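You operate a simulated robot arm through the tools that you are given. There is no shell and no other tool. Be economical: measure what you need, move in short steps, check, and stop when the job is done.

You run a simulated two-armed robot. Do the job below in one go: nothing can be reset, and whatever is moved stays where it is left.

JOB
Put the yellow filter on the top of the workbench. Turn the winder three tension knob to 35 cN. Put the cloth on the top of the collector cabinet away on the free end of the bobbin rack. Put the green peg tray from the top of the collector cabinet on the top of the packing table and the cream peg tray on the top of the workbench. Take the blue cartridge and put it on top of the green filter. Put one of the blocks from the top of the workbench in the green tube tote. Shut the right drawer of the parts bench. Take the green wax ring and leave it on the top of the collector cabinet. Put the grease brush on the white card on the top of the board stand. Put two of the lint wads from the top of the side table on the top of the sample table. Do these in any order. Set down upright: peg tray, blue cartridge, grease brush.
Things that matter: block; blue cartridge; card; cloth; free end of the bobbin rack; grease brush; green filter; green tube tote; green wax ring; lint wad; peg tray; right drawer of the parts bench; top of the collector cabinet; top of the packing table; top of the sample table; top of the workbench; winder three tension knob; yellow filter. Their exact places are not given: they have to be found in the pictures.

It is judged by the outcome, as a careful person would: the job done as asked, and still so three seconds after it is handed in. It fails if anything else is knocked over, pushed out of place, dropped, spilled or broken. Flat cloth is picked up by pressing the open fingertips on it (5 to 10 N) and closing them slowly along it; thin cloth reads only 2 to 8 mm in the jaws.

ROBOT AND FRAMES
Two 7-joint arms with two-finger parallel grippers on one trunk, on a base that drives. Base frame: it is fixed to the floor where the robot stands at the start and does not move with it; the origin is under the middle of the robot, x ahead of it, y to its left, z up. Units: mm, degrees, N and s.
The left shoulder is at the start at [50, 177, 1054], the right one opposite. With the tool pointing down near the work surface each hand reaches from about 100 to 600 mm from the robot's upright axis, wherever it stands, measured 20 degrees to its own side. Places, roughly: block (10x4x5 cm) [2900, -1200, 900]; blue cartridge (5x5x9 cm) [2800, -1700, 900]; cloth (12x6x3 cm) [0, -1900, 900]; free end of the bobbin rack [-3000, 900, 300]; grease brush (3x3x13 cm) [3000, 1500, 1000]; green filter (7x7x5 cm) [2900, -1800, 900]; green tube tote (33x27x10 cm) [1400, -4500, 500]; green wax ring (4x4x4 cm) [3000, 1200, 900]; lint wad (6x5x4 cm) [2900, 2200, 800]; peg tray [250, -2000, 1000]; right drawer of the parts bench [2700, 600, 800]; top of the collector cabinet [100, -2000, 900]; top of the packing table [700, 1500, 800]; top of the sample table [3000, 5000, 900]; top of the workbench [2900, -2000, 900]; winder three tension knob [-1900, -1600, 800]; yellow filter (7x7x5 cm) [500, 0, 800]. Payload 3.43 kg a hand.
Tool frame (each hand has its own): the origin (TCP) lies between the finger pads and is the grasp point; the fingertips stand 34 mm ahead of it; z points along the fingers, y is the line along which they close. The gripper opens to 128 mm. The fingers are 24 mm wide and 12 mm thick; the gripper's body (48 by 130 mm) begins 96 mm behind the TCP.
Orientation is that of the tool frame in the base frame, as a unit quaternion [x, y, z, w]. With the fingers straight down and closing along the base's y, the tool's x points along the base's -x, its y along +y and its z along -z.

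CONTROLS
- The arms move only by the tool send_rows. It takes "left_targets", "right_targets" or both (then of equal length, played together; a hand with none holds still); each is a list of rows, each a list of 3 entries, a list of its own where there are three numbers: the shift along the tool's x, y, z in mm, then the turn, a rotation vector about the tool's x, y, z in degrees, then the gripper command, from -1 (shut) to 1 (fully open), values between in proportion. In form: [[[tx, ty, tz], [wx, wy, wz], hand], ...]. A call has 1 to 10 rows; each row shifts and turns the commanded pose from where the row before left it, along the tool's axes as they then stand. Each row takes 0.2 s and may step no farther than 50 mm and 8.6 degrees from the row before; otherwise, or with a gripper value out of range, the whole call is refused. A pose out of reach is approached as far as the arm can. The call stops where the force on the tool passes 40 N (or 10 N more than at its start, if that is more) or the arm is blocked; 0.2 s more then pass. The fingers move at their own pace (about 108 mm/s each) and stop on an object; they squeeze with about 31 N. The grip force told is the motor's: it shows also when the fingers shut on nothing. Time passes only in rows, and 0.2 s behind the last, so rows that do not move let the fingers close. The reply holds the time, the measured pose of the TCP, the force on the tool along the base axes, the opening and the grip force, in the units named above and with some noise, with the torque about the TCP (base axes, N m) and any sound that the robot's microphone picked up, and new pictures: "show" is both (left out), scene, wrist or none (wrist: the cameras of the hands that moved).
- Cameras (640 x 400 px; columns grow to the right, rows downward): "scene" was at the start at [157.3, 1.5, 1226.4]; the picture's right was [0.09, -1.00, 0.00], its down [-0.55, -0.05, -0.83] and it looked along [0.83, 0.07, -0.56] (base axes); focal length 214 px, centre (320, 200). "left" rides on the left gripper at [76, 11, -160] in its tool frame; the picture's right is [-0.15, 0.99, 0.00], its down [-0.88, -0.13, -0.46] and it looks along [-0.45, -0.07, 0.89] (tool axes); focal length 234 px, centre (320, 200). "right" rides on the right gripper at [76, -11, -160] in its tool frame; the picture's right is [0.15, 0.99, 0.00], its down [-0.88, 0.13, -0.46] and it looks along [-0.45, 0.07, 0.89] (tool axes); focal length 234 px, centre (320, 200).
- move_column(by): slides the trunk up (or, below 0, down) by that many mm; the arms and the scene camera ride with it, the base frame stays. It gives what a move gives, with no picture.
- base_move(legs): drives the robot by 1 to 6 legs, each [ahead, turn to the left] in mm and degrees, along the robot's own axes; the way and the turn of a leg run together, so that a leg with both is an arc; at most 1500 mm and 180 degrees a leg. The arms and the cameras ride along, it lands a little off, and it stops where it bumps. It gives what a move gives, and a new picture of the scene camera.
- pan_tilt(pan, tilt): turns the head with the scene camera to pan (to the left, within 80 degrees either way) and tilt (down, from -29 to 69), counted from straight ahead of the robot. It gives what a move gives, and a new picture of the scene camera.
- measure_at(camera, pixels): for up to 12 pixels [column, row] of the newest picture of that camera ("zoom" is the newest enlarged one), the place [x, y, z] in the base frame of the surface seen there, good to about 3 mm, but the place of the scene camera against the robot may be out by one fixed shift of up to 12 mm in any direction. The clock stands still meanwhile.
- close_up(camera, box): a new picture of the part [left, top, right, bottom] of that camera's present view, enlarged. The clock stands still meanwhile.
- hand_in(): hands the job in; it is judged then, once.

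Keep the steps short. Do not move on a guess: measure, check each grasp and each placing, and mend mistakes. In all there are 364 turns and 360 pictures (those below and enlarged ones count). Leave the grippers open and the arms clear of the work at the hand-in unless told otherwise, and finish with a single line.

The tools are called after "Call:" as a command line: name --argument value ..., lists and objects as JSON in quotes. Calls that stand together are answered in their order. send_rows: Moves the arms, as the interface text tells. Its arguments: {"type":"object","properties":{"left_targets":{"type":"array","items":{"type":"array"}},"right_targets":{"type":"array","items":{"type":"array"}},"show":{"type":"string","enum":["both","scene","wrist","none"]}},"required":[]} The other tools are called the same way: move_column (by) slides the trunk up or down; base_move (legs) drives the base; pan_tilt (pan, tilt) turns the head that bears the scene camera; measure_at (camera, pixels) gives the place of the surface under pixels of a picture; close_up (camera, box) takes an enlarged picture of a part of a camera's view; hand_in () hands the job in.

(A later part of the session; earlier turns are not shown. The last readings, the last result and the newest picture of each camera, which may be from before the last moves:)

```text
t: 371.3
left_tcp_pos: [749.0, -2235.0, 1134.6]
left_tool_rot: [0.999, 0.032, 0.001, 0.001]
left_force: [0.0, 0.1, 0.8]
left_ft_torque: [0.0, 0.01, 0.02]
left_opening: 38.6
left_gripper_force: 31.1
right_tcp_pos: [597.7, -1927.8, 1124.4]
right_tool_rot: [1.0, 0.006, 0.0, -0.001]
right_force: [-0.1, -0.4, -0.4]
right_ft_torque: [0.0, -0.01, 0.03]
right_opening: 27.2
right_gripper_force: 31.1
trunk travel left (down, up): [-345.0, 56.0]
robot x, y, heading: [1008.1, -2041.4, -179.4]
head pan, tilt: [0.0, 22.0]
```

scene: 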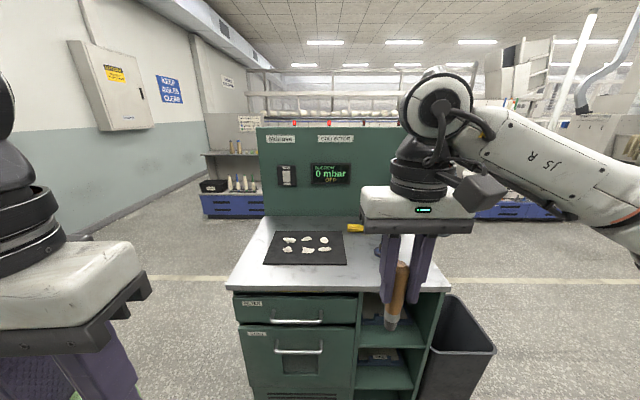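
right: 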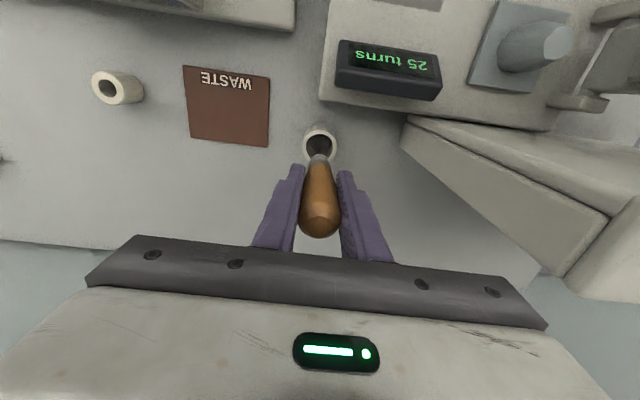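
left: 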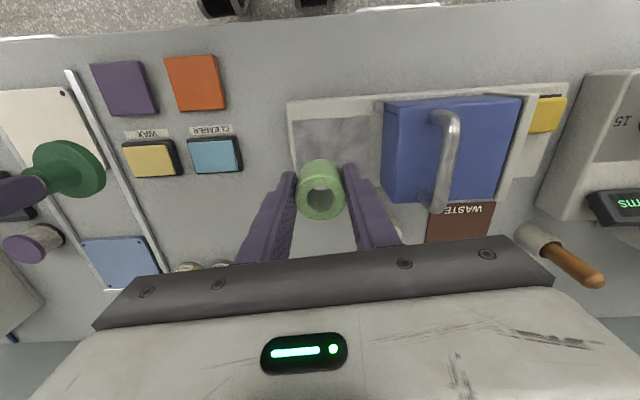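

I tuck the right hand (with brush) back, then shift to y≈-1860 and approach.

Call:
send_rows --right_targets '[[[40, -10, 0], [0, 0, 0], -1], [[40, -10, 0], [0, 0, 0], -1], [[40, -10, 0], [0, 0, 0], -1], [[40, -10, 0], [0, 0, 0], -1]]' --show "none"

Call:
base_move --legs '[[0, -43], [270, 0], [0, 43], [190, 0]]'

Call:
pan_tilt --pan 0 --tilt 45

```text
t: 372.3
left_tcp_pos: [749.4, -2234.3, 1135.2]
left_tool_rot: [0.999, 0.032, 0.0, 0.001]
left_force: [0.0, 0.9, 0.4]
left_ft_torque: [-0.02, 0.01, 0.02]
left_opening: 38.5
left_gripper_force: 31.3
right_tcp_pos: [756.9, -1882.8, 1123.8]
right_tool_rot: [1.0, 0.006, 0.001, -0.002]
right_force: [0.3, -0.6, 0.0]
right_ft_torque: [-0.01, 0.01, -0.01]
right_opening: 26.9
right_gripper_force: 30.9
trunk travel left (down, up): [-345.0, 56.0]
robot x, y, heading: [1012.7, -2042.9, -179.3]
head pan, tilt: [0.0, 22.0]
```

```text
t: 379.4
left_tcp_pos: [363.4, -2056.9, 1134.8]
left_tool_rot: [0.999, 0.037, 0.001, 0.001]
left_force: [-0.3, -0.5, 0.1]
left_ft_torque: [0.04, 0.01, -0.01]
left_opening: 38.4
left_gripper_force: 30.8
right_tcp_pos: [367.1, -1706.1, 1124.5]
right_tool_rot: [1.0, 0.011, -0.001, 0.0]
right_force: [-0.1, 0.4, -0.2]
right_ft_torque: [0.02, -0.03, -0.03]
right_opening: 27.2
right_gripper_force: 30.6
trunk travel left (down, up): [-345.0, 56.0]
robot x, y, heading: [621.3, -1859.3, -178.7]
head pan, tilt: [0.0, 22.0]
```

scene: 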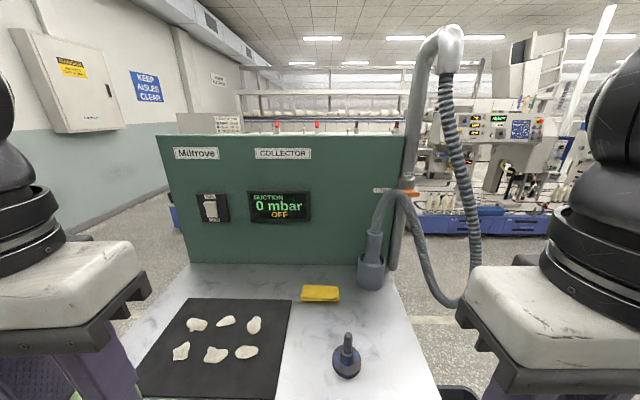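

```text
t: 380.3
left_tcp_pos: [363.3, -2057.2, 1134.9]
left_tool_rot: [0.999, 0.037, 0.001, 0.001]
left_force: [0.1, -0.5, -0.6]
left_ft_torque: [-0.01, 0.02, 0.01]
left_opening: 38.5
left_gripper_force: 31.6
right_tcp_pos: [368.4, -1705.5, 1125.4]
right_tool_rot: [1.0, 0.011, 0.001, -0.001]
right_force: [0.6, 0.5, -0.4]
right_ft_torque: [-0.02, 0.0, 0.03]
right_opening: 27.4
right_gripper_force: 30.9
trunk travel left (down, up): [-345.0, 56.0]
robot x, y, heading: [620.5, -1864.9, -179.1]
head pan, tilt: [0.0, 45.0]
```

scene: 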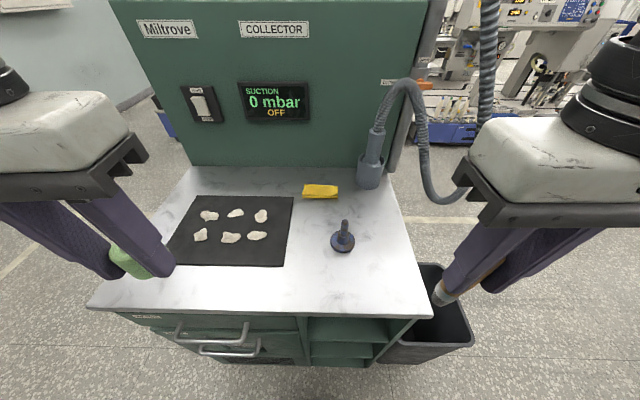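

I set the ring at about (250,-1950), in front of the mat. Measure there first.

Call:
measure_at --camera "scene" --pixels '[[270, 285], [300, 280], [340, 250], [280, 262], [320, 192], [304, 192], [336, 192], [320, 186], [320, 198], [335, 300]]'

Call:
send_rows --left_targets '[[[-26, -29, 20], [0, 0, 0], -1], [[-26, -29, 20], [0, 0, 0], -1], [[-26, -29, 20], [0, 0, 0], -1], [[-26, -28, 20], [0, 0, 0], -1], [[0, 0, 40], [0, 0, 0], -1], [[0, 0, 40], [0, 0, 0], -1], [[0, 0, 40], [0, 0, 0], -1]]' --show "both"

```text
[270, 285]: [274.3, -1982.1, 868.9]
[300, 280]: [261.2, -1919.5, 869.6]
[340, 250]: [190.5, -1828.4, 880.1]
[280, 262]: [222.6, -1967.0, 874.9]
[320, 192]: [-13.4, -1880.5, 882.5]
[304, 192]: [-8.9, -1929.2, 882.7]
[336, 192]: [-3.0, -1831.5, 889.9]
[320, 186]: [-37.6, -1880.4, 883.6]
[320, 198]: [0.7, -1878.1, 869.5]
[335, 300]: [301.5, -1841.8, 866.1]
```

```text
t: 381.9
left_tcp_pos: [255.4, -1950.5, 935.8]
left_tool_rot: [0.999, 0.038, 0.001, 0.001]
left_force: [-0.7, 0.5, 0.7]
left_ft_torque: [-0.03, -0.02, 0.01]
left_opening: 38.5
left_gripper_force: 30.8
right_tcp_pos: [367.3, -1706.8, 1125.2]
right_tool_rot: [1.0, 0.011, 0.0, -0.001]
right_force: [0.5, 0.5, 0.2]
right_ft_torque: [0.01, 0.01, -0.01]
right_opening: 26.8
right_gripper_force: 31.8
trunk travel left (down, up): [-345.0, 56.0]
robot x, y, heading: [621.5, -1861.0, -178.7]
head pan, tilt: [0.0, 45.0]
```

scene: 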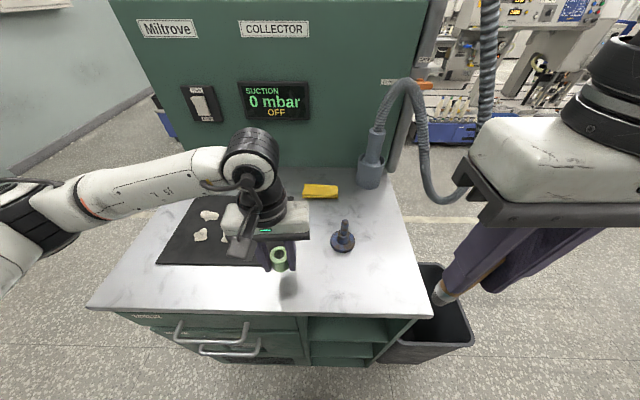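
left: 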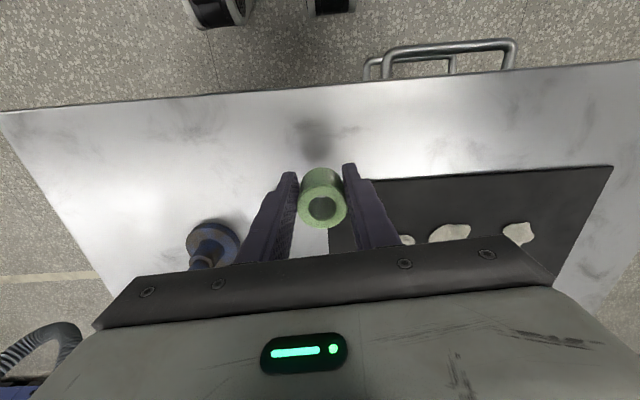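

I shift slightly off the mat corner and lower to ≈897.

Call:
send_rows --left_targets '[[[8, -20, 10], [0, 0, 0], -1], [[0, 0, 14], [0, 0, 0], -1], [[0, 0, 8], [0, 0, 0], -1], [[0, 0, 3], [0, 0, 0], -1], [[0, 0, 2], [0, 0, 0], -1], [[0, 0, 1], [0, 0, 0], -1], [[0, 0, 0], [0, 0, 0], -1]]' --show "wrist"

```text
t: 383.5
left_tcp_pos: [259.1, -1930.4, 898.1]
left_tool_rot: [0.999, 0.037, 0.0, 0.0]
left_force: [0.3, -1.1, 6.5]
left_ft_torque: [0.01, 0.03, -0.02]
left_opening: 38.5
left_gripper_force: 30.8
right_tcp_pos: [367.8, -1706.8, 1125.6]
right_tool_rot: [1.0, 0.012, -0.001, 0.0]
right_force: [-0.2, 0.3, 0.0]
right_ft_torque: [-0.01, -0.04, 0.01]
right_opening: 27.2
right_gripper_force: 31.1
trunk travel left (down, up): [-345.0, 56.0]
robot x, y, heading: [621.8, -1862.9, -179.0]
head pan, tilt: [0.0, 45.0]
```

left: 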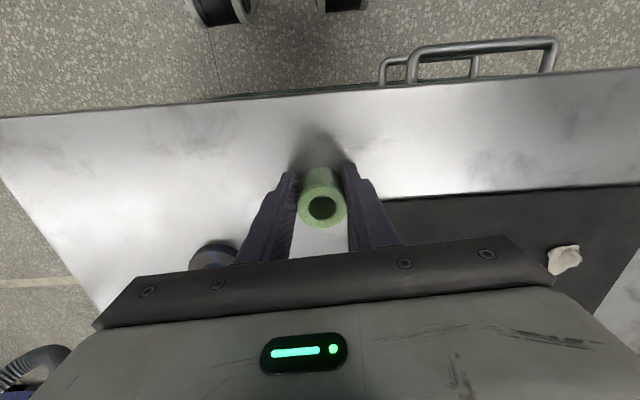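

Contact (6.5 N). Release with a modest opening and rise.

Call:
send_rows --left_targets '[[[0, 0, 0], [0, 0, 0], -0.2], [[0, 0, 0], [0, 0, 0], 0], [[0, 0, 0], [0, 0, 0], 0], [[0, 0, -25], [0, 0, 0], 0], [[0, 0, -40], [0, 0, 0], 0], [[0, 0, -40], [0, 0, 0], 0]]' --show "both"

```text
t: 384.9
left_tcp_pos: [259.6, -1929.5, 999.4]
left_tool_rot: [0.999, 0.037, 0.001, 0.001]
left_force: [-0.1, 0.7, 0.2]
left_ft_torque: [0.02, 0.01, 0.0]
left_opening: 64.1
left_gripper_force: 0.1
right_tcp_pos: [367.9, -1705.2, 1125.4]
right_tool_rot: [1.0, 0.011, 0.001, 0.0]
right_force: [-0.3, 0.0, -1.1]
right_ft_torque: [0.0, -0.04, 0.01]
right_opening: 27.3
right_gripper_force: 31.0
trunk travel left (down, up): [-345.0, 56.0]
robot x, y, heading: [620.7, -1859.1, -178.4]
head pan, tilt: [0.0, 45.0]
```

scene: 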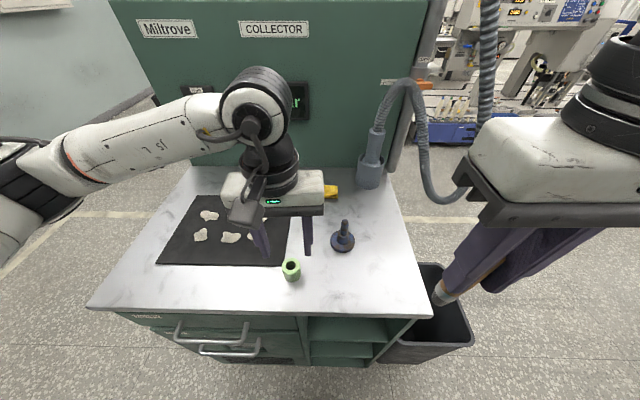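
left: 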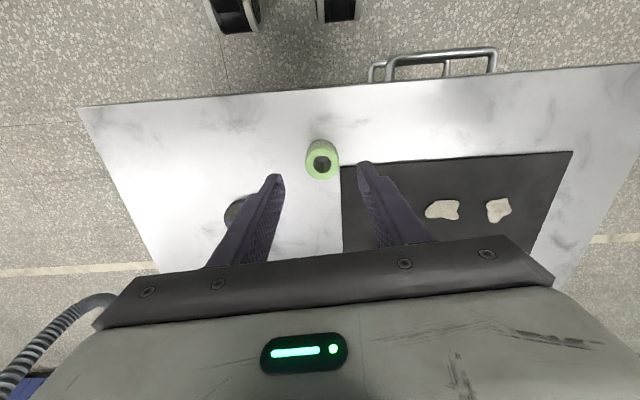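

Ring stands on the cabinet top. For the cloth I drive 55 mm closer and move the left hand above it.

Call:
send_rows --left_targets '[[[0, 0, -30], [0, 0, 0], 0], [[-30, -10, 0], [0, 0, 0], 0], [[-30, -10, 0], [0, 0, 0], 0], [[-30, -10, 0], [0, 0, 0], 0], [[-30, -10, 0], [0, 0, 0], 0]]' --show "none"

Call:
base_move --legs '[[55, 0]]'

Call:
send_rows --left_targets '[[[-20, 0, 0], [0, 0, 0], 0], [[-20, 0, 0], [0, 0, 0], 0]]' --show "wrist"

```text
t: 386.1
left_tcp_pos: [134.0, -1900.3, 1031.3]
left_tool_rot: [0.999, 0.037, 0.001, 0.001]
left_force: [0.5, 0.1, -0.4]
left_ft_torque: [0.02, -0.04, -0.02]
left_opening: 64.1
left_gripper_force: 0.0
right_tcp_pos: [366.6, -1705.6, 1124.1]
right_tool_rot: [1.0, 0.012, 0.0, 0.0]
right_force: [-0.7, -0.2, -0.9]
right_ft_torque: [0.01, 0.0, -0.01]
right_opening: 27.2
right_gripper_force: 31.3
trunk travel left (down, up): [-345.0, 56.0]
robot x, y, heading: [620.8, -1857.6, -178.6]
head pan, tilt: [0.0, 45.0]
```

```text
t: 387.0
left_tcp_pos: [103.7, -1901.0, 1030.8]
left_tool_rot: [0.999, 0.038, 0.001, 0.001]
left_force: [1.5, -0.9, 0.0]
left_ft_torque: [0.0, 0.03, -0.03]
left_opening: 64.2
left_gripper_force: 0.0
right_tcp_pos: [337.4, -1707.6, 1125.4]
right_tool_rot: [1.0, 0.01, -0.001, 0.001]
right_force: [0.4, 0.3, 0.4]
right_ft_torque: [-0.02, 0.02, -0.02]
right_opening: 26.9
right_gripper_force: 30.9
trunk travel left (down, up): [-345.0, 56.0]
robot x, y, heading: [592.9, -1861.7, -178.7]
head pan, tilt: [0.0, 45.0]
stopped in leg 1: the robot was blocked; the commanded pose is now the measured one
```

scene: 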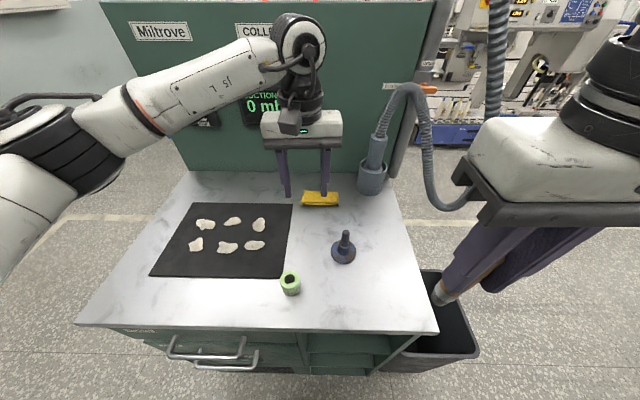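

```text
t: 387.6
left_tcp_pos: [62.1, -1906.1, 1027.9]
left_tool_rot: [0.999, 0.038, 0.001, 0.001]
left_force: [-0.4, 0.0, -0.3]
left_ft_torque: [0.02, -0.04, -0.03]
left_opening: 63.9
left_gripper_force: 0.1
right_tcp_pos: [336.4, -1706.6, 1125.2]
right_tool_rot: [1.0, 0.011, 0.001, -0.001]
right_force: [0.7, -1.1, -0.5]
right_ft_torque: [-0.02, -0.02, -0.04]
right_opening: 27.1
right_gripper_force: 31.5
trunk travel left (down, up): [-345.0, 56.0]
robot x, y, heading: [591.3, -1859.4, -178.9]
head pan, tilt: [0.0, 45.0]
```

left: 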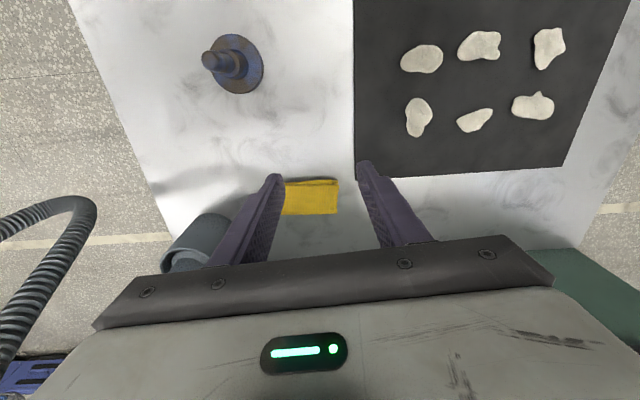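

Blocked slightly at x≈593. I measure the cloth with the wrist camera, then rotate the base 15° right to gain reach for the left arm.

Call:
measure_at --camera "left" --pixels '[[286, 183], [338, 181], [340, 210], [290, 214], [312, 198], [330, 230], [430, 60], [235, 60]]'

Call:
base_move --legs '[[-15, 0], [0, -15]]'

```text
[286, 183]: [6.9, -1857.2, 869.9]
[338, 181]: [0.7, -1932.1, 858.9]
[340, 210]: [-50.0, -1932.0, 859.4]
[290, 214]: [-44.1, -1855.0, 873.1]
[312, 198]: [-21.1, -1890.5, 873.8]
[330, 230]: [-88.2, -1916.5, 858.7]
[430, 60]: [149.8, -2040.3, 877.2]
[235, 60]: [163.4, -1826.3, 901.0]
```

```text
t: 389.3
left_tcp_pos: [83.7, -1771.3, 1028.5]
left_tool_rot: [0.996, -0.089, 0.001, 0.002]
left_force: [0.0, -0.1, 1.0]
left_ft_torque: [0.02, 0.02, 0.03]
left_opening: 64.2
left_gripper_force: 0.0
right_tcp_pos: [399.5, -1648.2, 1124.5]
right_tool_rot: [0.993, -0.116, -0.001, 0.0]
right_force: [0.1, 0.2, 0.6]
right_ft_torque: [-0.02, 0.02, 0.01]
right_opening: 27.4
right_gripper_force: 30.9
trunk travel left (down, up): [-345.0, 56.0]
robot x, y, heading: [604.2, -1860.6, 166.7]
head pan, tilt: [0.0, 45.0]
```

scene: 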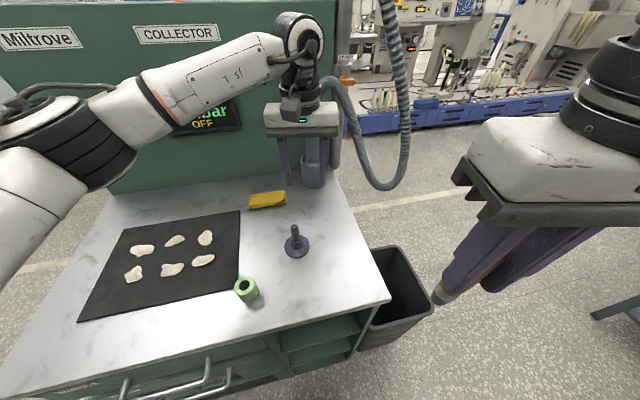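

I move the left hand over the cloth (centre ≈(-21,-1888)), first sideways, away from the hose.

Call:
send_rows --left_targets '[[[0, 44, 0], [0, 0, 0], 0], [[0, 44, 0], [0, 0, 0], 0], [[0, 43, 0], [0, 0, 0], 0], [[-28, 0, 25], [0, 0, 0], 0], [[-28, 0, 25], [0, 0, 0], 0], [[-27, 0, 25], [0, 0, 0], 0], [[0, 0, 0], [0, 0, 0], 0]]' --show "wrist"

```text
t: 390.9
left_tcp_pos: [-22.4, -1886.1, 954.5]
left_tool_rot: [0.996, -0.089, 0.0, 0.0]
left_force: [-0.9, -0.1, -0.7]
left_ft_torque: [0.0, 0.01, -0.01]
left_opening: 64.2
left_gripper_force: 0.0
right_tcp_pos: [398.5, -1646.9, 1125.5]
right_tool_rot: [0.993, -0.115, -0.001, -0.001]
right_force: [-0.4, 0.7, 0.1]
right_ft_torque: [0.0, 0.0, -0.04]
right_opening: 27.1
right_gripper_force: 31.2
trunk travel left (down, up): [-345.0, 56.0]
robot x, y, heading: [607.3, -1858.2, 166.7]
head pan, tilt: [0.0, 45.0]
```

left: 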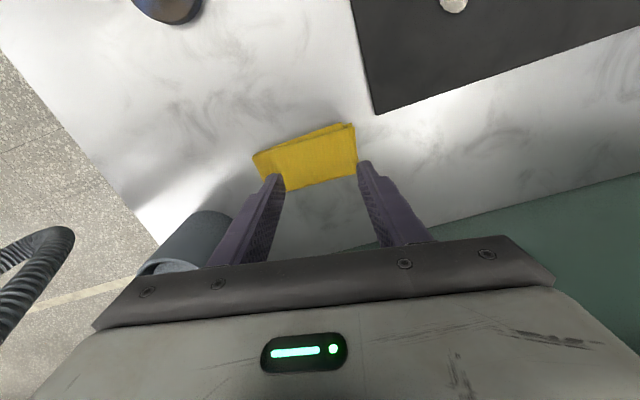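

Call:
measure_at --camera "left" --pixels '[[195, 225], [175, 260], [220, 215], [255, 160], [353, 128], [355, 165], [290, 188], [310, 155]]'

```text
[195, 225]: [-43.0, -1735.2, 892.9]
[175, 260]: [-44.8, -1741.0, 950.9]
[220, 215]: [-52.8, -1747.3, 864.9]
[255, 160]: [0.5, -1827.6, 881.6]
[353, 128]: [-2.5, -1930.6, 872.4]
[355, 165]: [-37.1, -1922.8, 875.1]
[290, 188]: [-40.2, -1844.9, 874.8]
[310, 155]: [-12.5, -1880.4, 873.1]
```

Holder is clear. I press down gently: to ~910 then small steps.

Call:
send_rows --left_targets '[[[0, 0, 25], [0, 0, 0], 0], [[0, 0, 18], [0, 0, 0], 0], [[0, 0, 3], [0, 0, 0], 0], [[0, 0, 2], [0, 0, 0], 0], [[0, 0, 0], [0, 0, 0], 0]]' --show "none"

```text
t: 391.8
left_tcp_pos: [-24.9, -1886.7, 917.9]
left_tool_rot: [0.996, -0.089, -0.005, -0.001]
left_force: [6.1, -3.4, 17.5]
left_ft_torque: [0.09, -0.43, -0.08]
left_opening: 63.7
left_gripper_force: 0.0
right_tcp_pos: [399.1, -1648.0, 1125.5]
right_tool_rot: [0.993, -0.115, 0.0, 0.0]
right_force: [0.1, -0.3, -0.1]
right_ft_torque: [-0.01, -0.01, -0.01]
right_opening: 27.4
right_gripper_force: 30.9
trunk travel left (down, up): [-345.0, 56.0]
robot x, y, heading: [603.6, -1860.5, 166.8]
head pan, tilt: [0.0, 45.0]
stopped in row 4 (left hand): the force on the tool passed its limit (the readings are from after the stop); the commanded pose is now the measured one
```

Contact at ~918 with 17 N. I ease off slightly and check the force.

Call:
send_rows --left_targets '[[[0, 0, -1], [0, 0, 0], 0], [[0, 0, 0], [0, 0, 0], 0]]' --show "wrist"

```text
t: 392.4
left_tcp_pos: [-24.1, -1887.1, 918.5]
left_tool_rot: [0.996, -0.089, -0.006, -0.001]
left_force: [2.0, 0.0, 19.6]
left_ft_torque: [0.28, -0.27, -0.04]
left_opening: 63.8
left_gripper_force: 0.1
right_tcp_pos: [400.8, -1648.7, 1124.1]
right_tool_rot: [0.993, -0.116, -0.001, 0.0]
right_force: [-0.2, 0.0, 0.0]
right_ft_torque: [-0.01, -0.01, 0.0]
right_opening: 27.0
right_gripper_force: 30.9
trunk travel left (down, up): [-345.0, 56.0]
robot x, y, heading: [605.9, -1861.4, 166.8]
head pan, tilt: [0.0, 45.0]
```

left: 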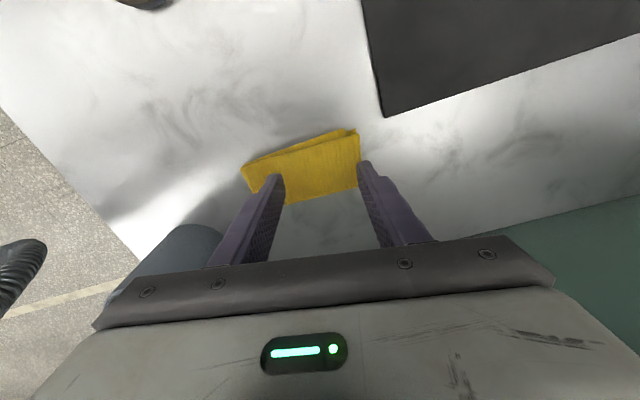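

Call:
send_rows --left_targets '[[[0, -4, -2], [0, 0, 0], 0], [[0, 0, 0], [0, 0, 0], 0]]' --show "none"

```text
t: 393.0
left_tcp_pos: [-25.1, -1885.0, 918.3]
left_tool_rot: [0.996, -0.086, -0.005, 0.001]
left_force: [0.0, -7.1, 16.2]
left_ft_torque: [0.03, -0.16, -0.01]
left_opening: 63.1
left_gripper_force: 0.1
right_tcp_pos: [399.7, -1649.0, 1125.2]
right_tool_rot: [0.993, -0.115, 0.0, -0.001]
right_force: [0.5, 0.2, -0.8]
right_ft_torque: [0.05, 0.0, 0.02]
right_opening: 27.3
right_gripper_force: 31.1
trunk travel left (down, up): [-345.0, 56.0]
robot x, y, heading: [608.0, -1859.8, 166.7]
head pan, tilt: [0.0, 45.0]
```

Call:
send_rows --left_targets '[[[0, 0, -2], [0, 0, 0], 0], [[0, 0, 0], [0, 0, 0], 0]]' --show "none"

```text
t: 393.6
left_tcp_pos: [-23.4, -1883.3, 917.4]
left_tool_rot: [0.996, -0.089, -0.002, 0.0]
left_force: [-0.1, 1.0, -0.5]
left_ft_torque: [-0.04, 0.01, 0.0]
left_opening: 64.0
left_gripper_force: 0.0
right_tcp_pos: [398.6, -1647.7, 1124.5]
right_tool_rot: [0.993, -0.115, -0.001, 0.0]
right_force: [-0.2, 0.1, -1.2]
right_ft_torque: [-0.01, -0.02, 0.0]
right_opening: 27.1
right_gripper_force: 30.9
trunk travel left (down, up): [-345.0, 56.0]
robot x, y, heading: [606.2, -1860.9, 166.8]
head pan, tilt: [0.0, 45.0]
```

Call:
send_rows --left_targets '[[[0, 0, 1], [0, 0, 0], 0], [[0, 0, 0], [0, 0, 0], 0]]' --show "none"

```text
t: 394.2
left_tcp_pos: [-26.3, -1884.3, 918.6]
left_tool_rot: [0.996, -0.088, -0.004, 0.0]
left_force: [0.2, 0.6, 0.2]
left_ft_torque: [-0.02, -0.03, -0.01]
left_opening: 64.0
left_gripper_force: 0.2
right_tcp_pos: [398.1, -1647.7, 1125.0]
right_tool_rot: [0.993, -0.115, 0.0, 0.0]
right_force: [0.7, 0.4, -0.4]
right_ft_torque: [-0.01, -0.03, 0.04]
right_opening: 27.3
right_gripper_force: 30.9
trunk travel left (down, up): [-345.0, 56.0]
robot x, y, heading: [607.2, -1857.2, 167.0]
head pan, tilt: [0.0, 45.0]
```

Call:
send_rows --left_targets '[[[0, 0, 1], [0, 0, 0], 0], [[0, 0, 1], [0, 0, 0], 0], [[0, 0, 0], [0, 0, 0], 0]]' --show "none"

```text
t: 395.0
left_tcp_pos: [-25.8, -1883.7, 918.0]
left_tool_rot: [0.996, -0.087, -0.005, -0.001]
left_force: [-0.3, -2.9, 10.7]
left_ft_torque: [0.07, -0.06, 0.02]
left_opening: 63.8
left_gripper_force: 0.0
right_tcp_pos: [400.4, -1648.5, 1124.2]
right_tool_rot: [0.993, -0.116, 0.0, 0.001]
right_force: [-0.4, 0.1, -1.1]
right_ft_torque: [-0.01, 0.0, -0.01]
right_opening: 27.2
right_gripper_force: 31.2
trunk travel left (down, up): [-345.0, 56.0]
robot x, y, heading: [604.6, -1859.0, 167.0]
head pan, tilt: [0.0, 45.0]
```

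10.7 N of pressing. Now I close slowly along the cloth.

Call:
send_rows --left_targets '[[[0, 0, 0], [0, 0, 0], -0.1], [[0, 0, 0], [0, 0, 0], -0.2], [[0, 0, 0], [0, 0, 0], -0.3], [[0, 0, 0], [0, 0, 0], -0.4], [[0, 0, 0], [0, 0, 0], -0.5], [[0, 0, 0], [0, 0, 0], -0.6], [[0, 0, 0], [0, 0, 0], -0.7], [[0, 0, 0], [0, 0, 0], -0.8], [[0, 0, 0], [0, 0, 0], -0.9], [[0, 0, 0], [0, 0, 0], -1]]' --show "wrist"

```text
t: 397.2
left_tcp_pos: [-24.1, -1883.4, 918.4]
left_tool_rot: [0.996, -0.089, -0.004, -0.001]
left_force: [0.6, 2.4, 18.5]
left_ft_torque: [0.03, -0.22, 0.03]
left_opening: 0.0
left_gripper_force: 30.8
right_tcp_pos: [400.1, -1648.0, 1126.9]
right_tool_rot: [0.993, -0.116, -0.001, 0.0]
right_force: [0.0, 0.2, -0.8]
right_ft_torque: [0.0, 0.02, -0.03]
right_opening: 27.3
right_gripper_force: 30.8
trunk travel left (down, up): [-345.0, 56.0]
robot x, y, heading: [606.8, -1863.6, 166.6]
head pan, tilt: [0.0, 45.0]
```

left: 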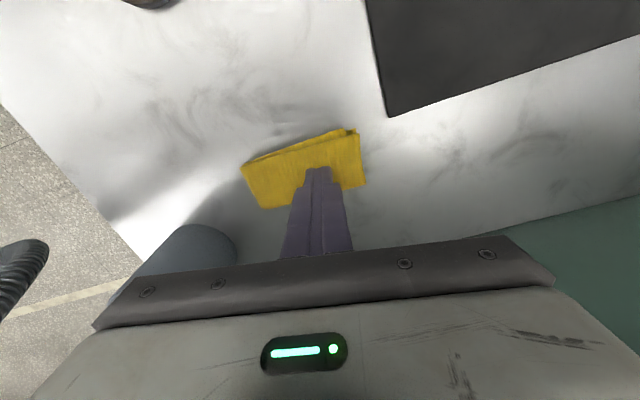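

The fingers slid over it. I'll instead straddle the folded cloth lengthwise with full opening, aligned with its edges. First rise, open, and align.

Call:
send_rows --left_targets '[[[0, 0, -20], [0, 0, 0], -1], [[0, 0, -20], [0, 0, -5.1], 0], [[0, 0, -5], [0, 0, -5.1], 1], [[0, 0, 0], [0, 0, 0], 1], [[0, 0, 0], [0, 0, 0], 1]]' --show "wrist"

```text
t: 398.4
left_tcp_pos: [-22.8, -1882.9, 960.5]
left_tool_rot: [1.0, 0.002, -0.004, -0.001]
left_force: [-0.4, 0.4, -0.4]
left_ft_torque: [0.0, 0.01, 0.0]
left_opening: 128.0
left_gripper_force: 0.2
right_tcp_pos: [397.9, -1648.4, 1125.1]
right_tool_rot: [0.993, -0.115, 0.0, 0.0]
right_force: [0.1, 0.0, -0.2]
right_ft_torque: [0.02, 0.0, 0.0]
right_opening: 27.0
right_gripper_force: 31.6
trunk travel left (down, up): [-345.0, 56.0]
robot x, y, heading: [606.7, -1862.3, 167.0]
head pan, tilt: [0.0, 45.0]
```

left: 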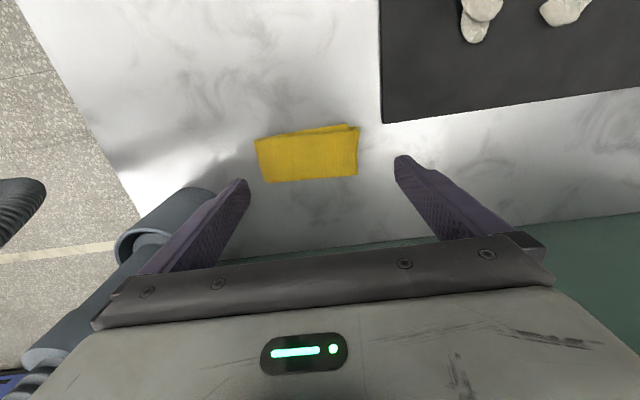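

Call:
measure_at --camera "left" --pixels '[[258, 145], [266, 180], [356, 174], [357, 132], [300, 130], [310, 160], [340, 125]]'

Call:
close_up --camera "left" --box '[230, 100, 390, 200]'

```text
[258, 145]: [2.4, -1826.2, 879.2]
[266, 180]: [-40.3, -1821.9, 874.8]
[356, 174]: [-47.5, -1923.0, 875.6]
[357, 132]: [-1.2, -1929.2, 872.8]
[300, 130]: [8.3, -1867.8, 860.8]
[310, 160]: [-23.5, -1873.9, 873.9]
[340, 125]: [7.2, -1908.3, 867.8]
```

```text
4.00 times, centred on (310, 150) of left
```

zoom: 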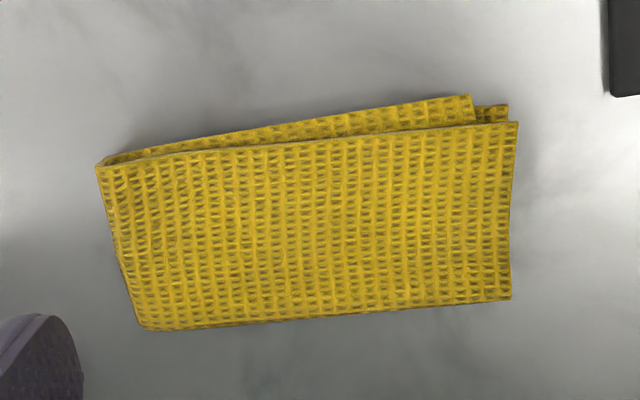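

The cloth is a loose fold. I'll retry the press-and-close as advised, with a smaller opening (40 mm), 5–8 N and much slower closing.

Call:
send_rows --left_targets '[[[0, -6, 0], [0, 0, 0], -0.37], [[0, 0, 25], [0, 0, 0], -0.37], [[0, 0, 13], [0, 0, 0], -0.37], [[0, 0, 2], [0, 0, 0], -0.37], [[0, 0, 1], [0, 0, 0], -0.37], [[0, 0, 0], [0, 0, 0], -0.37]]' --show "none"

```text
t: 399.8
left_tcp_pos: [-23.4, -1875.9, 920.1]
left_tool_rot: [1.0, 0.001, -0.004, -0.001]
left_force: [-0.1, -0.8, 0.6]
left_ft_torque: [-0.03, -0.01, 0.01]
left_opening: 40.3
left_gripper_force: 0.0
right_tcp_pos: [398.5, -1648.0, 1124.1]
right_tool_rot: [0.993, -0.116, 0.0, 0.0]
right_force: [0.2, -0.1, 0.3]
right_ft_torque: [0.01, 0.02, 0.01]
right_opening: 27.2
right_gripper_force: 31.1
trunk travel left (down, up): [-345.0, 56.0]
robot x, y, heading: [606.4, -1858.7, 166.7]
head pan, tilt: [0.0, 45.0]
```

Call:
send_rows --left_targets '[[[0, 0, 1.5], [0, 0, 0], -0.37], [[0, 0, 1.5], [0, 0, 0], -0.37], [[0, 0, 0], [0, 0, 0], -0.37]]' --show "none"

```text
t: 400.6
left_tcp_pos: [-24.9, -1877.1, 917.6]
left_tool_rot: [1.0, 0.001, -0.004, -0.001]
left_force: [-0.2, -0.3, 9.2]
left_ft_torque: [-0.14, -0.09, -0.01]
left_opening: 40.3
left_gripper_force: 0.7
right_tcp_pos: [398.3, -1649.0, 1125.0]
right_tool_rot: [0.993, -0.116, -0.001, 0.0]
right_force: [0.1, 1.2, -0.4]
right_ft_torque: [0.01, 0.0, 0.01]
right_opening: 27.1
right_gripper_force: 32.0
trunk travel left (down, up): [-345.0, 56.0]
robot x, y, heading: [610.2, -1859.1, 166.8]
head pan, tilt: [0.0, 45.0]
```

9 N. Closing slowly now.

Call:
send_rows --left_targets '[[[0, 0, 0], [0, 0, 0], -0.4], [[0, 0, 0], [0, 0, 0], -0.43], [[0, 0, 0], [0, 0, 0], -0.46], [[0, 0, 0], [0, 0, 0], -0.49], [[0, 0, 0], [0, 0, 0], -0.52], [[0, 0, 0], [0, 0, 0], -0.55], [[0, 0, 0], [0, 0, 0], -0.58], [[0, 0, 0], [0, 0, 0], -0.61], [[0, 0, 0], [0, 0, 0], -0.64], [[0, 0, 0], [0, 0, 0], -0.67]]' --show "none"

Call:
send_rows --left_targets '[[[0, 0, 0], [0, 0, 0], -0.7], [[0, 0, 0], [0, 0, 0], -0.73], [[0, 0, 0], [0, 0, 0], -0.76], [[0, 0, 0], [0, 0, 0], -0.79], [[0, 0, 0], [0, 0, 0], -0.82], [[0, 0, 0], [0, 0, 0], -0.86], [[0, 0, 0], [0, 0, 0], -0.9], [[0, 0, 0], [0, 0, 0], -0.95], [[0, 0, 0], [0, 0, 0], -1], [[0, 0, 0], [0, 0, 0], -1]]' --show "wrist"

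```text
t: 402.8
left_tcp_pos: [-24.3, -1877.8, 916.4]
left_tool_rot: [1.0, 0.001, -0.005, -0.001]
left_force: [-0.9, -3.3, 17.6]
left_ft_torque: [-0.26, -0.12, -0.01]
left_opening: 28.9
left_gripper_force: 7.1
right_tcp_pos: [400.2, -1648.6, 1125.5]
right_tool_rot: [0.993, -0.116, -0.001, 0.0]
right_force: [0.2, -0.1, -1.1]
right_ft_torque: [0.06, 0.01, -0.01]
right_opening: 27.4
right_gripper_force: 31.3
trunk travel left (down, up): [-345.0, 56.0]
robot x, y, heading: [607.0, -1864.8, 167.0]
head pan, tilt: [0.0, 45.0]
```

```text
t: 405.0
left_tcp_pos: [-23.7, -1876.8, 917.2]
left_tool_rot: [1.0, 0.0, -0.005, -0.002]
left_force: [0.1, -1.5, 17.7]
left_ft_torque: [-0.05, -0.16, 0.01]
left_opening: 0.0
left_gripper_force: 30.8
right_tcp_pos: [400.1, -1648.2, 1125.0]
right_tool_rot: [0.993, -0.116, 0.0, 0.0]
right_force: [0.4, 0.1, 0.0]
right_ft_torque: [0.0, 0.0, 0.02]
right_opening: 27.3
right_gripper_force: 31.3
trunk travel left (down, up): [-345.0, 56.0]
robot x, y, heading: [606.8, -1862.9, 166.7]
head pan, tilt: [0.0, 45.0]
```

left: 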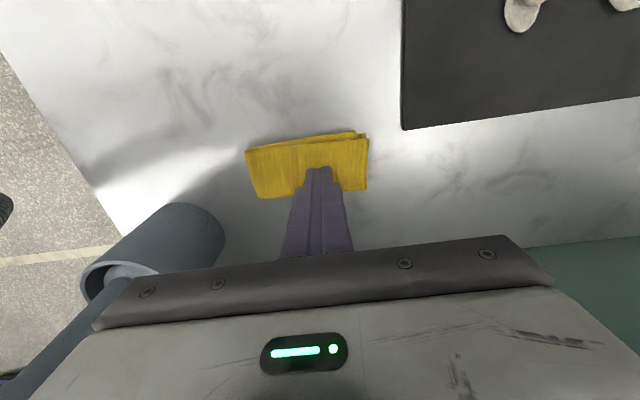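

It slips; it behaves as a thick fold. I now straddle it lengthwise: rise, open fully, lower beside its ends, close.

Call:
send_rows --left_targets '[[[0, 0, -25], [0, 0, 0], -0.5], [[0, 0, 0], [0, 0, 0], 1], [[0, 0, 0], [0, 0, 0], 1], [[0, 0, 0], [0, 0, 0], 1], [[0, 0, 22], [0, 0, 0], 1], [[0, 0, 20], [0, 0, 0], 1], [[0, 0, 0], [0, 0, 0], 1]]' --show "wrist"

```text
t: 406.6
left_tcp_pos: [-26.7, -1878.0, 903.3]
left_tool_rot: [1.0, 0.0, -0.005, 0.001]
left_force: [-0.6, 0.3, 1.3]
left_ft_torque: [-0.06, 0.05, 0.02]
left_opening: 127.9
left_gripper_force: 0.1
right_tcp_pos: [399.7, -1648.0, 1125.0]
right_tool_rot: [0.993, -0.116, 0.0, 0.0]
right_force: [0.0, -0.4, -0.2]
right_ft_torque: [0.0, 0.06, 0.02]
right_opening: 27.2
right_gripper_force: 31.0
trunk travel left (down, up): [-345.0, 56.0]
robot x, y, heading: [608.0, -1861.8, 166.6]
head pan, tilt: [0.0, 45.0]
```

left: 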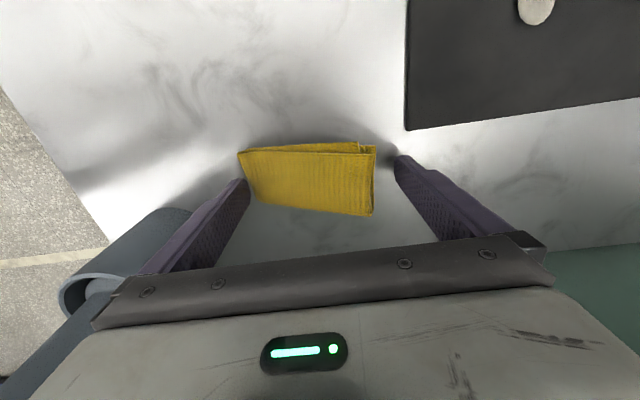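

Call:
send_rows --left_targets '[[[0, -6, 0], [0, 0, 0], 1], [[0, 0, 5], [0, 0, 0], 1], [[0, 0, 0], [0, 0, 0], 0.6], [[0, 0, 0], [0, 0, 0], 0.3], [[0, 0, 0], [0, 0, 0], 0], [[0, 0, 0], [0, 0, 0], -0.3], [[0, 0, 0], [0, 0, 0], -0.6], [[0, 0, 0], [0, 0, 0], -1], [[0, 0, 0], [0, 0, 0], -1]]' --show "wrist"

```text
t: 408.6
left_tcp_pos: [-24.7, -1870.4, 896.0]
left_tool_rot: [1.0, 0.001, -0.003, -0.001]
left_force: [-0.4, -0.2, -0.1]
left_ft_torque: [0.0, 0.0, 0.0]
left_opening: 109.8
left_gripper_force: 31.3
right_tcp_pos: [398.4, -1648.1, 1126.2]
right_tool_rot: [0.993, -0.116, 0.0, 0.0]
right_force: [-0.2, 0.5, 0.4]
right_ft_torque: [0.02, 0.0, 0.03]
right_opening: 27.0
right_gripper_force: 31.4
trunk travel left (down, up): [-345.0, 56.0]
robot x, y, heading: [606.8, -1862.5, 166.7]
head pan, tilt: [0.0, 45.0]
```

left: 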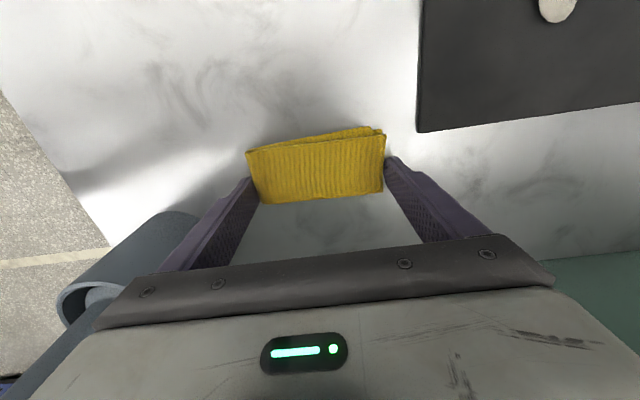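

It resists like a firm bundle: gripped at 110 mm, 31 N. I lift gently.

Call:
send_rows --left_targets '[[[0, 0, -4], [0, 0, 0], -1], [[0, 0, -8], [0, 0, 0], -1], [[0, 0, -15], [0, 0, 0], -1], [[0, 0, -20], [0, 0, 0], -1], [[0, 0, -25], [0, 0, 0], -1]]' --show "both"

```text
t: 409.8
left_tcp_pos: [-23.9, -1872.8, 967.8]
left_tool_rot: [1.0, 0.001, -0.003, -0.001]
left_force: [0.3, -0.7, -0.1]
left_ft_torque: [0.0, 0.0, 0.01]
left_opening: 109.7
left_gripper_force: 31.0
right_tcp_pos: [398.0, -1648.0, 1125.3]
right_tool_rot: [0.993, -0.116, 0.0, 0.0]
right_force: [-0.2, -0.6, 0.0]
right_ft_torque: [-0.03, -0.03, -0.01]
right_opening: 27.3
right_gripper_force: 30.9
trunk travel left (down, up): [-345.0, 56.0]
robot x, y, heading: [607.0, -1862.2, 166.7]
head pan, tilt: [0.0, 45.0]
```

scene: 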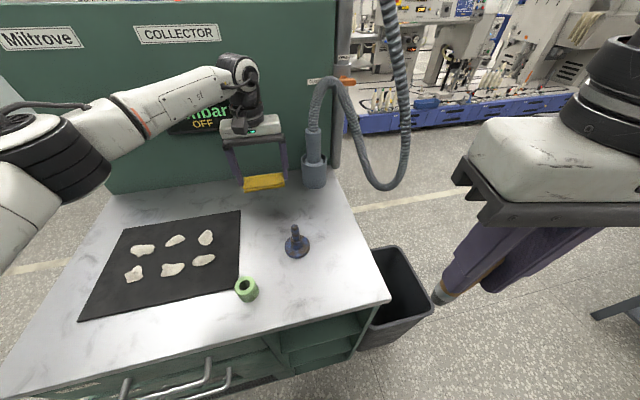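
left: 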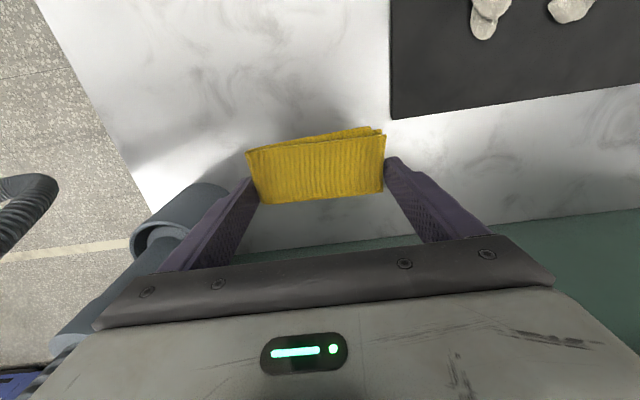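

Held. I raise it and pull back.

Call:
send_rows --left_targets '[[[0, 0, -30], [0, 0, 0], -1], [[0, 0, -30], [0, 0, 0], -1], [[10, 5, -30], [0, 0, 0], -1], [[30, 10, -20], [0, 0, 0], -1], [[35, 10, 0], [0, 0, 0], -1], [[35, 10, 0], [0, 0, 0], -1], [[35, 10, 0], [0, 0, 0], -1]]' --show "none"

Call:
base_move --legs '[[-400, 0], [0, -60]]'

Call:
pan_tilt --pan 0 --tilt 15

```text
t: 411.4
left_tcp_pos: [120.7, -1916.4, 1075.0]
left_tool_rot: [1.0, 0.001, -0.003, 0.0]
left_force: [1.4, -0.2, -0.9]
left_ft_torque: [0.02, 0.03, 0.01]
left_opening: 109.9
left_gripper_force: 31.0
right_tcp_pos: [399.7, -1648.3, 1124.9]
right_tool_rot: [0.993, -0.116, 0.0, 0.0]
right_force: [0.0, 0.0, -0.4]
right_ft_torque: [0.04, 0.03, 0.0]
right_opening: 27.2
right_gripper_force: 31.0
trunk travel left (down, up): [-345.0, 56.0]
robot x, y, heading: [608.2, -1857.6, 166.7]
head pan, tilt: [0.0, 45.0]
```

```text
t: 416.6
left_tcp_pos: [714.5, -1555.0, 1075.1]
left_tool_rot: [0.862, -0.506, -0.003, -0.002]
left_force: [0.5, 0.1, -0.6]
left_ft_torque: [-0.01, 0.02, 0.0]
left_opening: 110.1
left_gripper_force: 31.4
right_tcp_pos: [1084.9, -1668.7, 1125.3]
right_tool_rot: [0.797, -0.604, 0.0, 0.0]
right_force: [-0.4, -0.4, -0.9]
right_ft_torque: [-0.01, 0.02, 0.0]
right_opening: 27.1
right_gripper_force: 31.2
trunk travel left (down, up): [-345.0, 56.0]
robot x, y, heading: [997.8, -1951.3, 105.6]
head pan, tilt: [0.0, 45.0]
```

scene: 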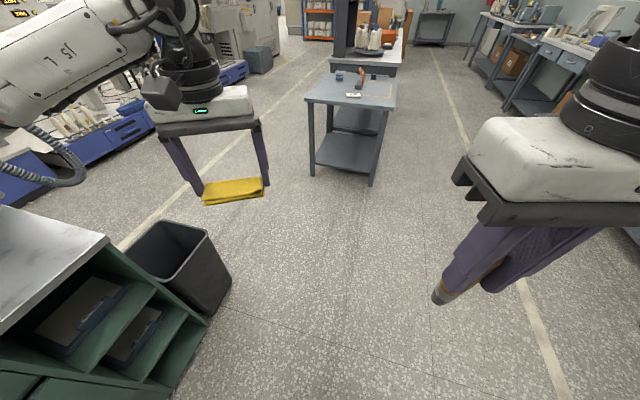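

```text
t: 417.5
left_tcp_pos: [716.2, -1555.1, 1074.2]
left_tool_rot: [0.862, -0.507, -0.003, -0.003]
left_force: [0.0, -0.1, 0.3]
left_ft_torque: [0.02, 0.01, 0.02]
left_opening: 109.9
left_gripper_force: 30.8
right_tcp_pos: [1084.7, -1668.0, 1125.2]
right_tool_rot: [0.797, -0.603, 0.0, 0.001]
right_force: [0.8, 0.1, -0.8]
right_ft_torque: [0.0, -0.03, 0.04]
right_opening: 27.2
right_gripper_force: 30.8
trunk travel left (down, up): [-345.0, 56.0]
robot x, y, heading: [999.3, -1952.6, 105.7]
head pan, tilt: [0.0, 15.0]
```

scene: 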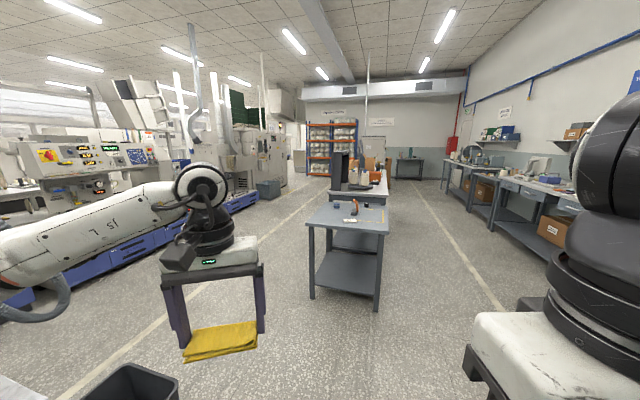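

I drive north then west to look for the bobbin rack and winders.

Call:
base_move --legs '[[950, 0], [0, 65], [700, 0]]'

Call:
pan_tilt --pan 30 --tilt 15

Call:
pan_tilt --pan -30 --tilt 15

```text
t: 428.6
left_tcp_pos: [-411.6, -1071.9, 1073.9]
left_tool_rot: [0.999, 0.054, -0.004, 0.0]
left_force: [-0.2, 0.3, -0.3]
left_ft_torque: [-0.03, -0.05, -0.01]
left_opening: 109.9
left_gripper_force: 30.5
right_tcp_pos: [-162.2, -777.5, 1124.5]
right_tool_rot: [0.998, -0.063, 0.0, -0.001]
right_force: [-0.9, -0.7, -0.2]
right_ft_torque: [0.0, 0.0, -0.01]
right_opening: 27.0
right_gripper_force: 30.4
trunk travel left (down, up): [-345.0, 56.0]
robot x, y, heading: [66.6, -965.7, 173.0]
head pan, tilt: [0.0, 15.0]
```

scene: 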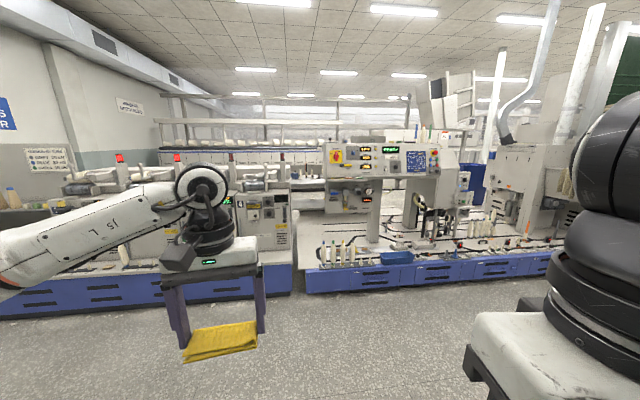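

```text
t: 429.5
left_tcp_pos: [-410.1, -1071.3, 1073.8]
left_tool_rot: [0.999, 0.053, -0.004, 0.0]
left_force: [-0.4, -0.6, -0.1]
left_ft_torque: [-0.03, 0.0, 0.03]
left_opening: 109.7
left_gripper_force: 30.9
right_tcp_pos: [-161.6, -776.5, 1125.5]
right_tool_rot: [0.998, -0.063, 0.0, 0.0]
right_force: [-1.1, 0.5, -0.8]
right_ft_torque: [-0.01, 0.0, -0.04]
right_opening: 27.0
right_gripper_force: 31.3
trunk travel left (down, up): [-345.0, 56.0]
robot x, y, heading: [67.5, -966.2, 172.9]
head pan, tilt: [30.0, 15.0]
```

scene: 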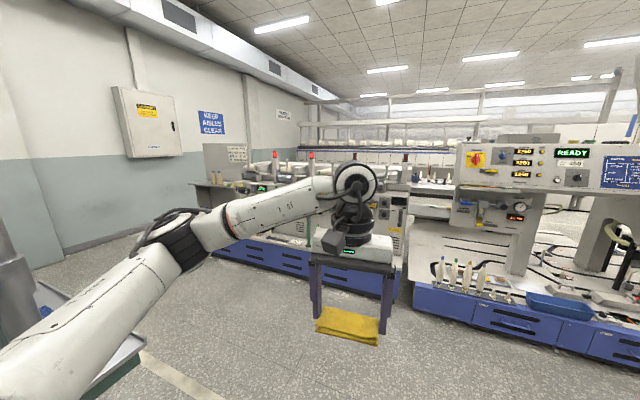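

```text
t: 430.8
left_tcp_pos: [-411.3, -1073.0, 1074.4]
left_tool_rot: [0.999, 0.053, -0.003, 0.0]
left_force: [0.6, 1.3, -0.8]
left_ft_torque: [-0.02, 0.0, 0.0]
left_opening: 109.7
left_gripper_force: 31.7
right_tcp_pos: [-162.4, -776.6, 1124.4]
right_tool_rot: [0.998, -0.063, 0.0, -0.001]
right_force: [0.2, -0.7, -0.4]
right_ft_torque: [0.0, -0.02, 0.01]
right_opening: 27.3
right_gripper_force: 31.4
trunk travel left (down, up): [-345.0, 56.0]
robot x, y, heading: [66.7, -967.8, 172.5]
head pan, tilt: [-30.0, 15.0]
```

scene: 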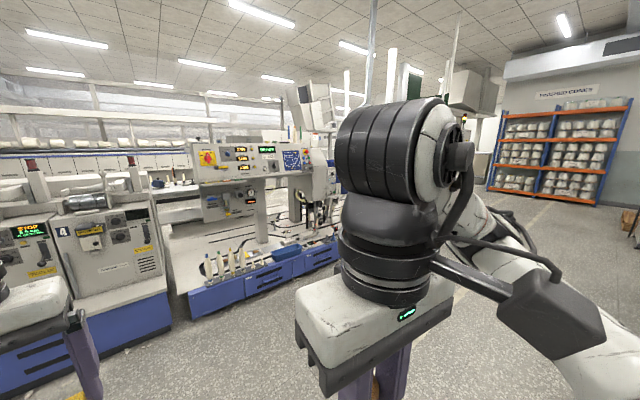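

I measure the machine line's extents to plan the way to the bobbin rack.

Call:
measure_at --camera "scene" --pixels '[[187, 318], [330, 245], [170, 322], [500, 200], [60, 235], [600, 185], [450, 260], [165, 170], [205, 262], [20, 345]]'

Call:
pan_tilt --pan 0 --tilt 8

Call:
close_up --camera "scene" --box '[0, 80, 320, 260]'

```text
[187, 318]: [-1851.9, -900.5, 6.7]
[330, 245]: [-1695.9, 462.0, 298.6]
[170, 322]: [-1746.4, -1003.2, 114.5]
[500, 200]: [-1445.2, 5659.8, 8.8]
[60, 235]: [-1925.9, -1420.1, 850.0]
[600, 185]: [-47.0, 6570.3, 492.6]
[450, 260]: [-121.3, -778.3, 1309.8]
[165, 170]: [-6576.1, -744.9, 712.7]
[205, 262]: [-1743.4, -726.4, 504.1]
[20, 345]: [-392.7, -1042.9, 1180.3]
```

```text
t: 431.8
left_tcp_pos: [-410.8, -1071.9, 1073.3]
left_tool_rot: [0.999, 0.054, -0.003, -0.001]
left_force: [-0.3, 0.3, 0.0]
left_ft_torque: [0.01, 0.03, 0.05]
left_opening: 109.9
left_gripper_force: 31.1
right_tcp_pos: [-160.5, -777.1, 1124.3]
right_tool_rot: [0.998, -0.063, 0.0, 0.0]
right_force: [0.0, 0.3, -0.3]
right_ft_torque: [-0.02, -0.02, -0.02]
right_opening: 27.1
right_gripper_force: 31.2
trunk travel left (down, up): [-345.0, 56.0]
robot x, y, heading: [66.4, -964.8, 172.8]
head pan, tilt: [0.0, 8.0]
```

scene: 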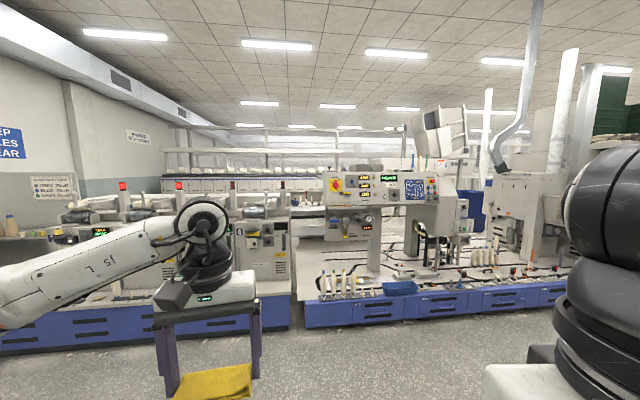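

```text
2.00 times, centred on (160, 170) of scene
```

zoom: 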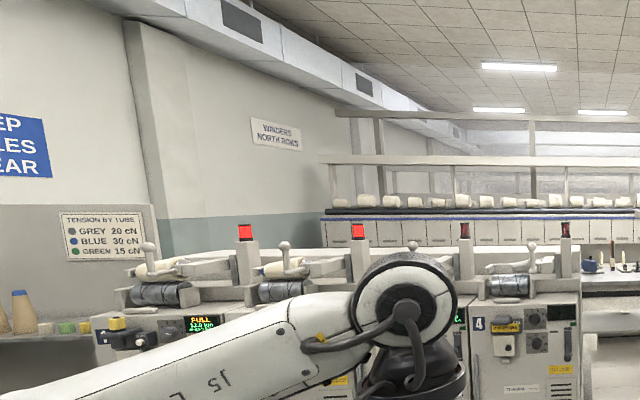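

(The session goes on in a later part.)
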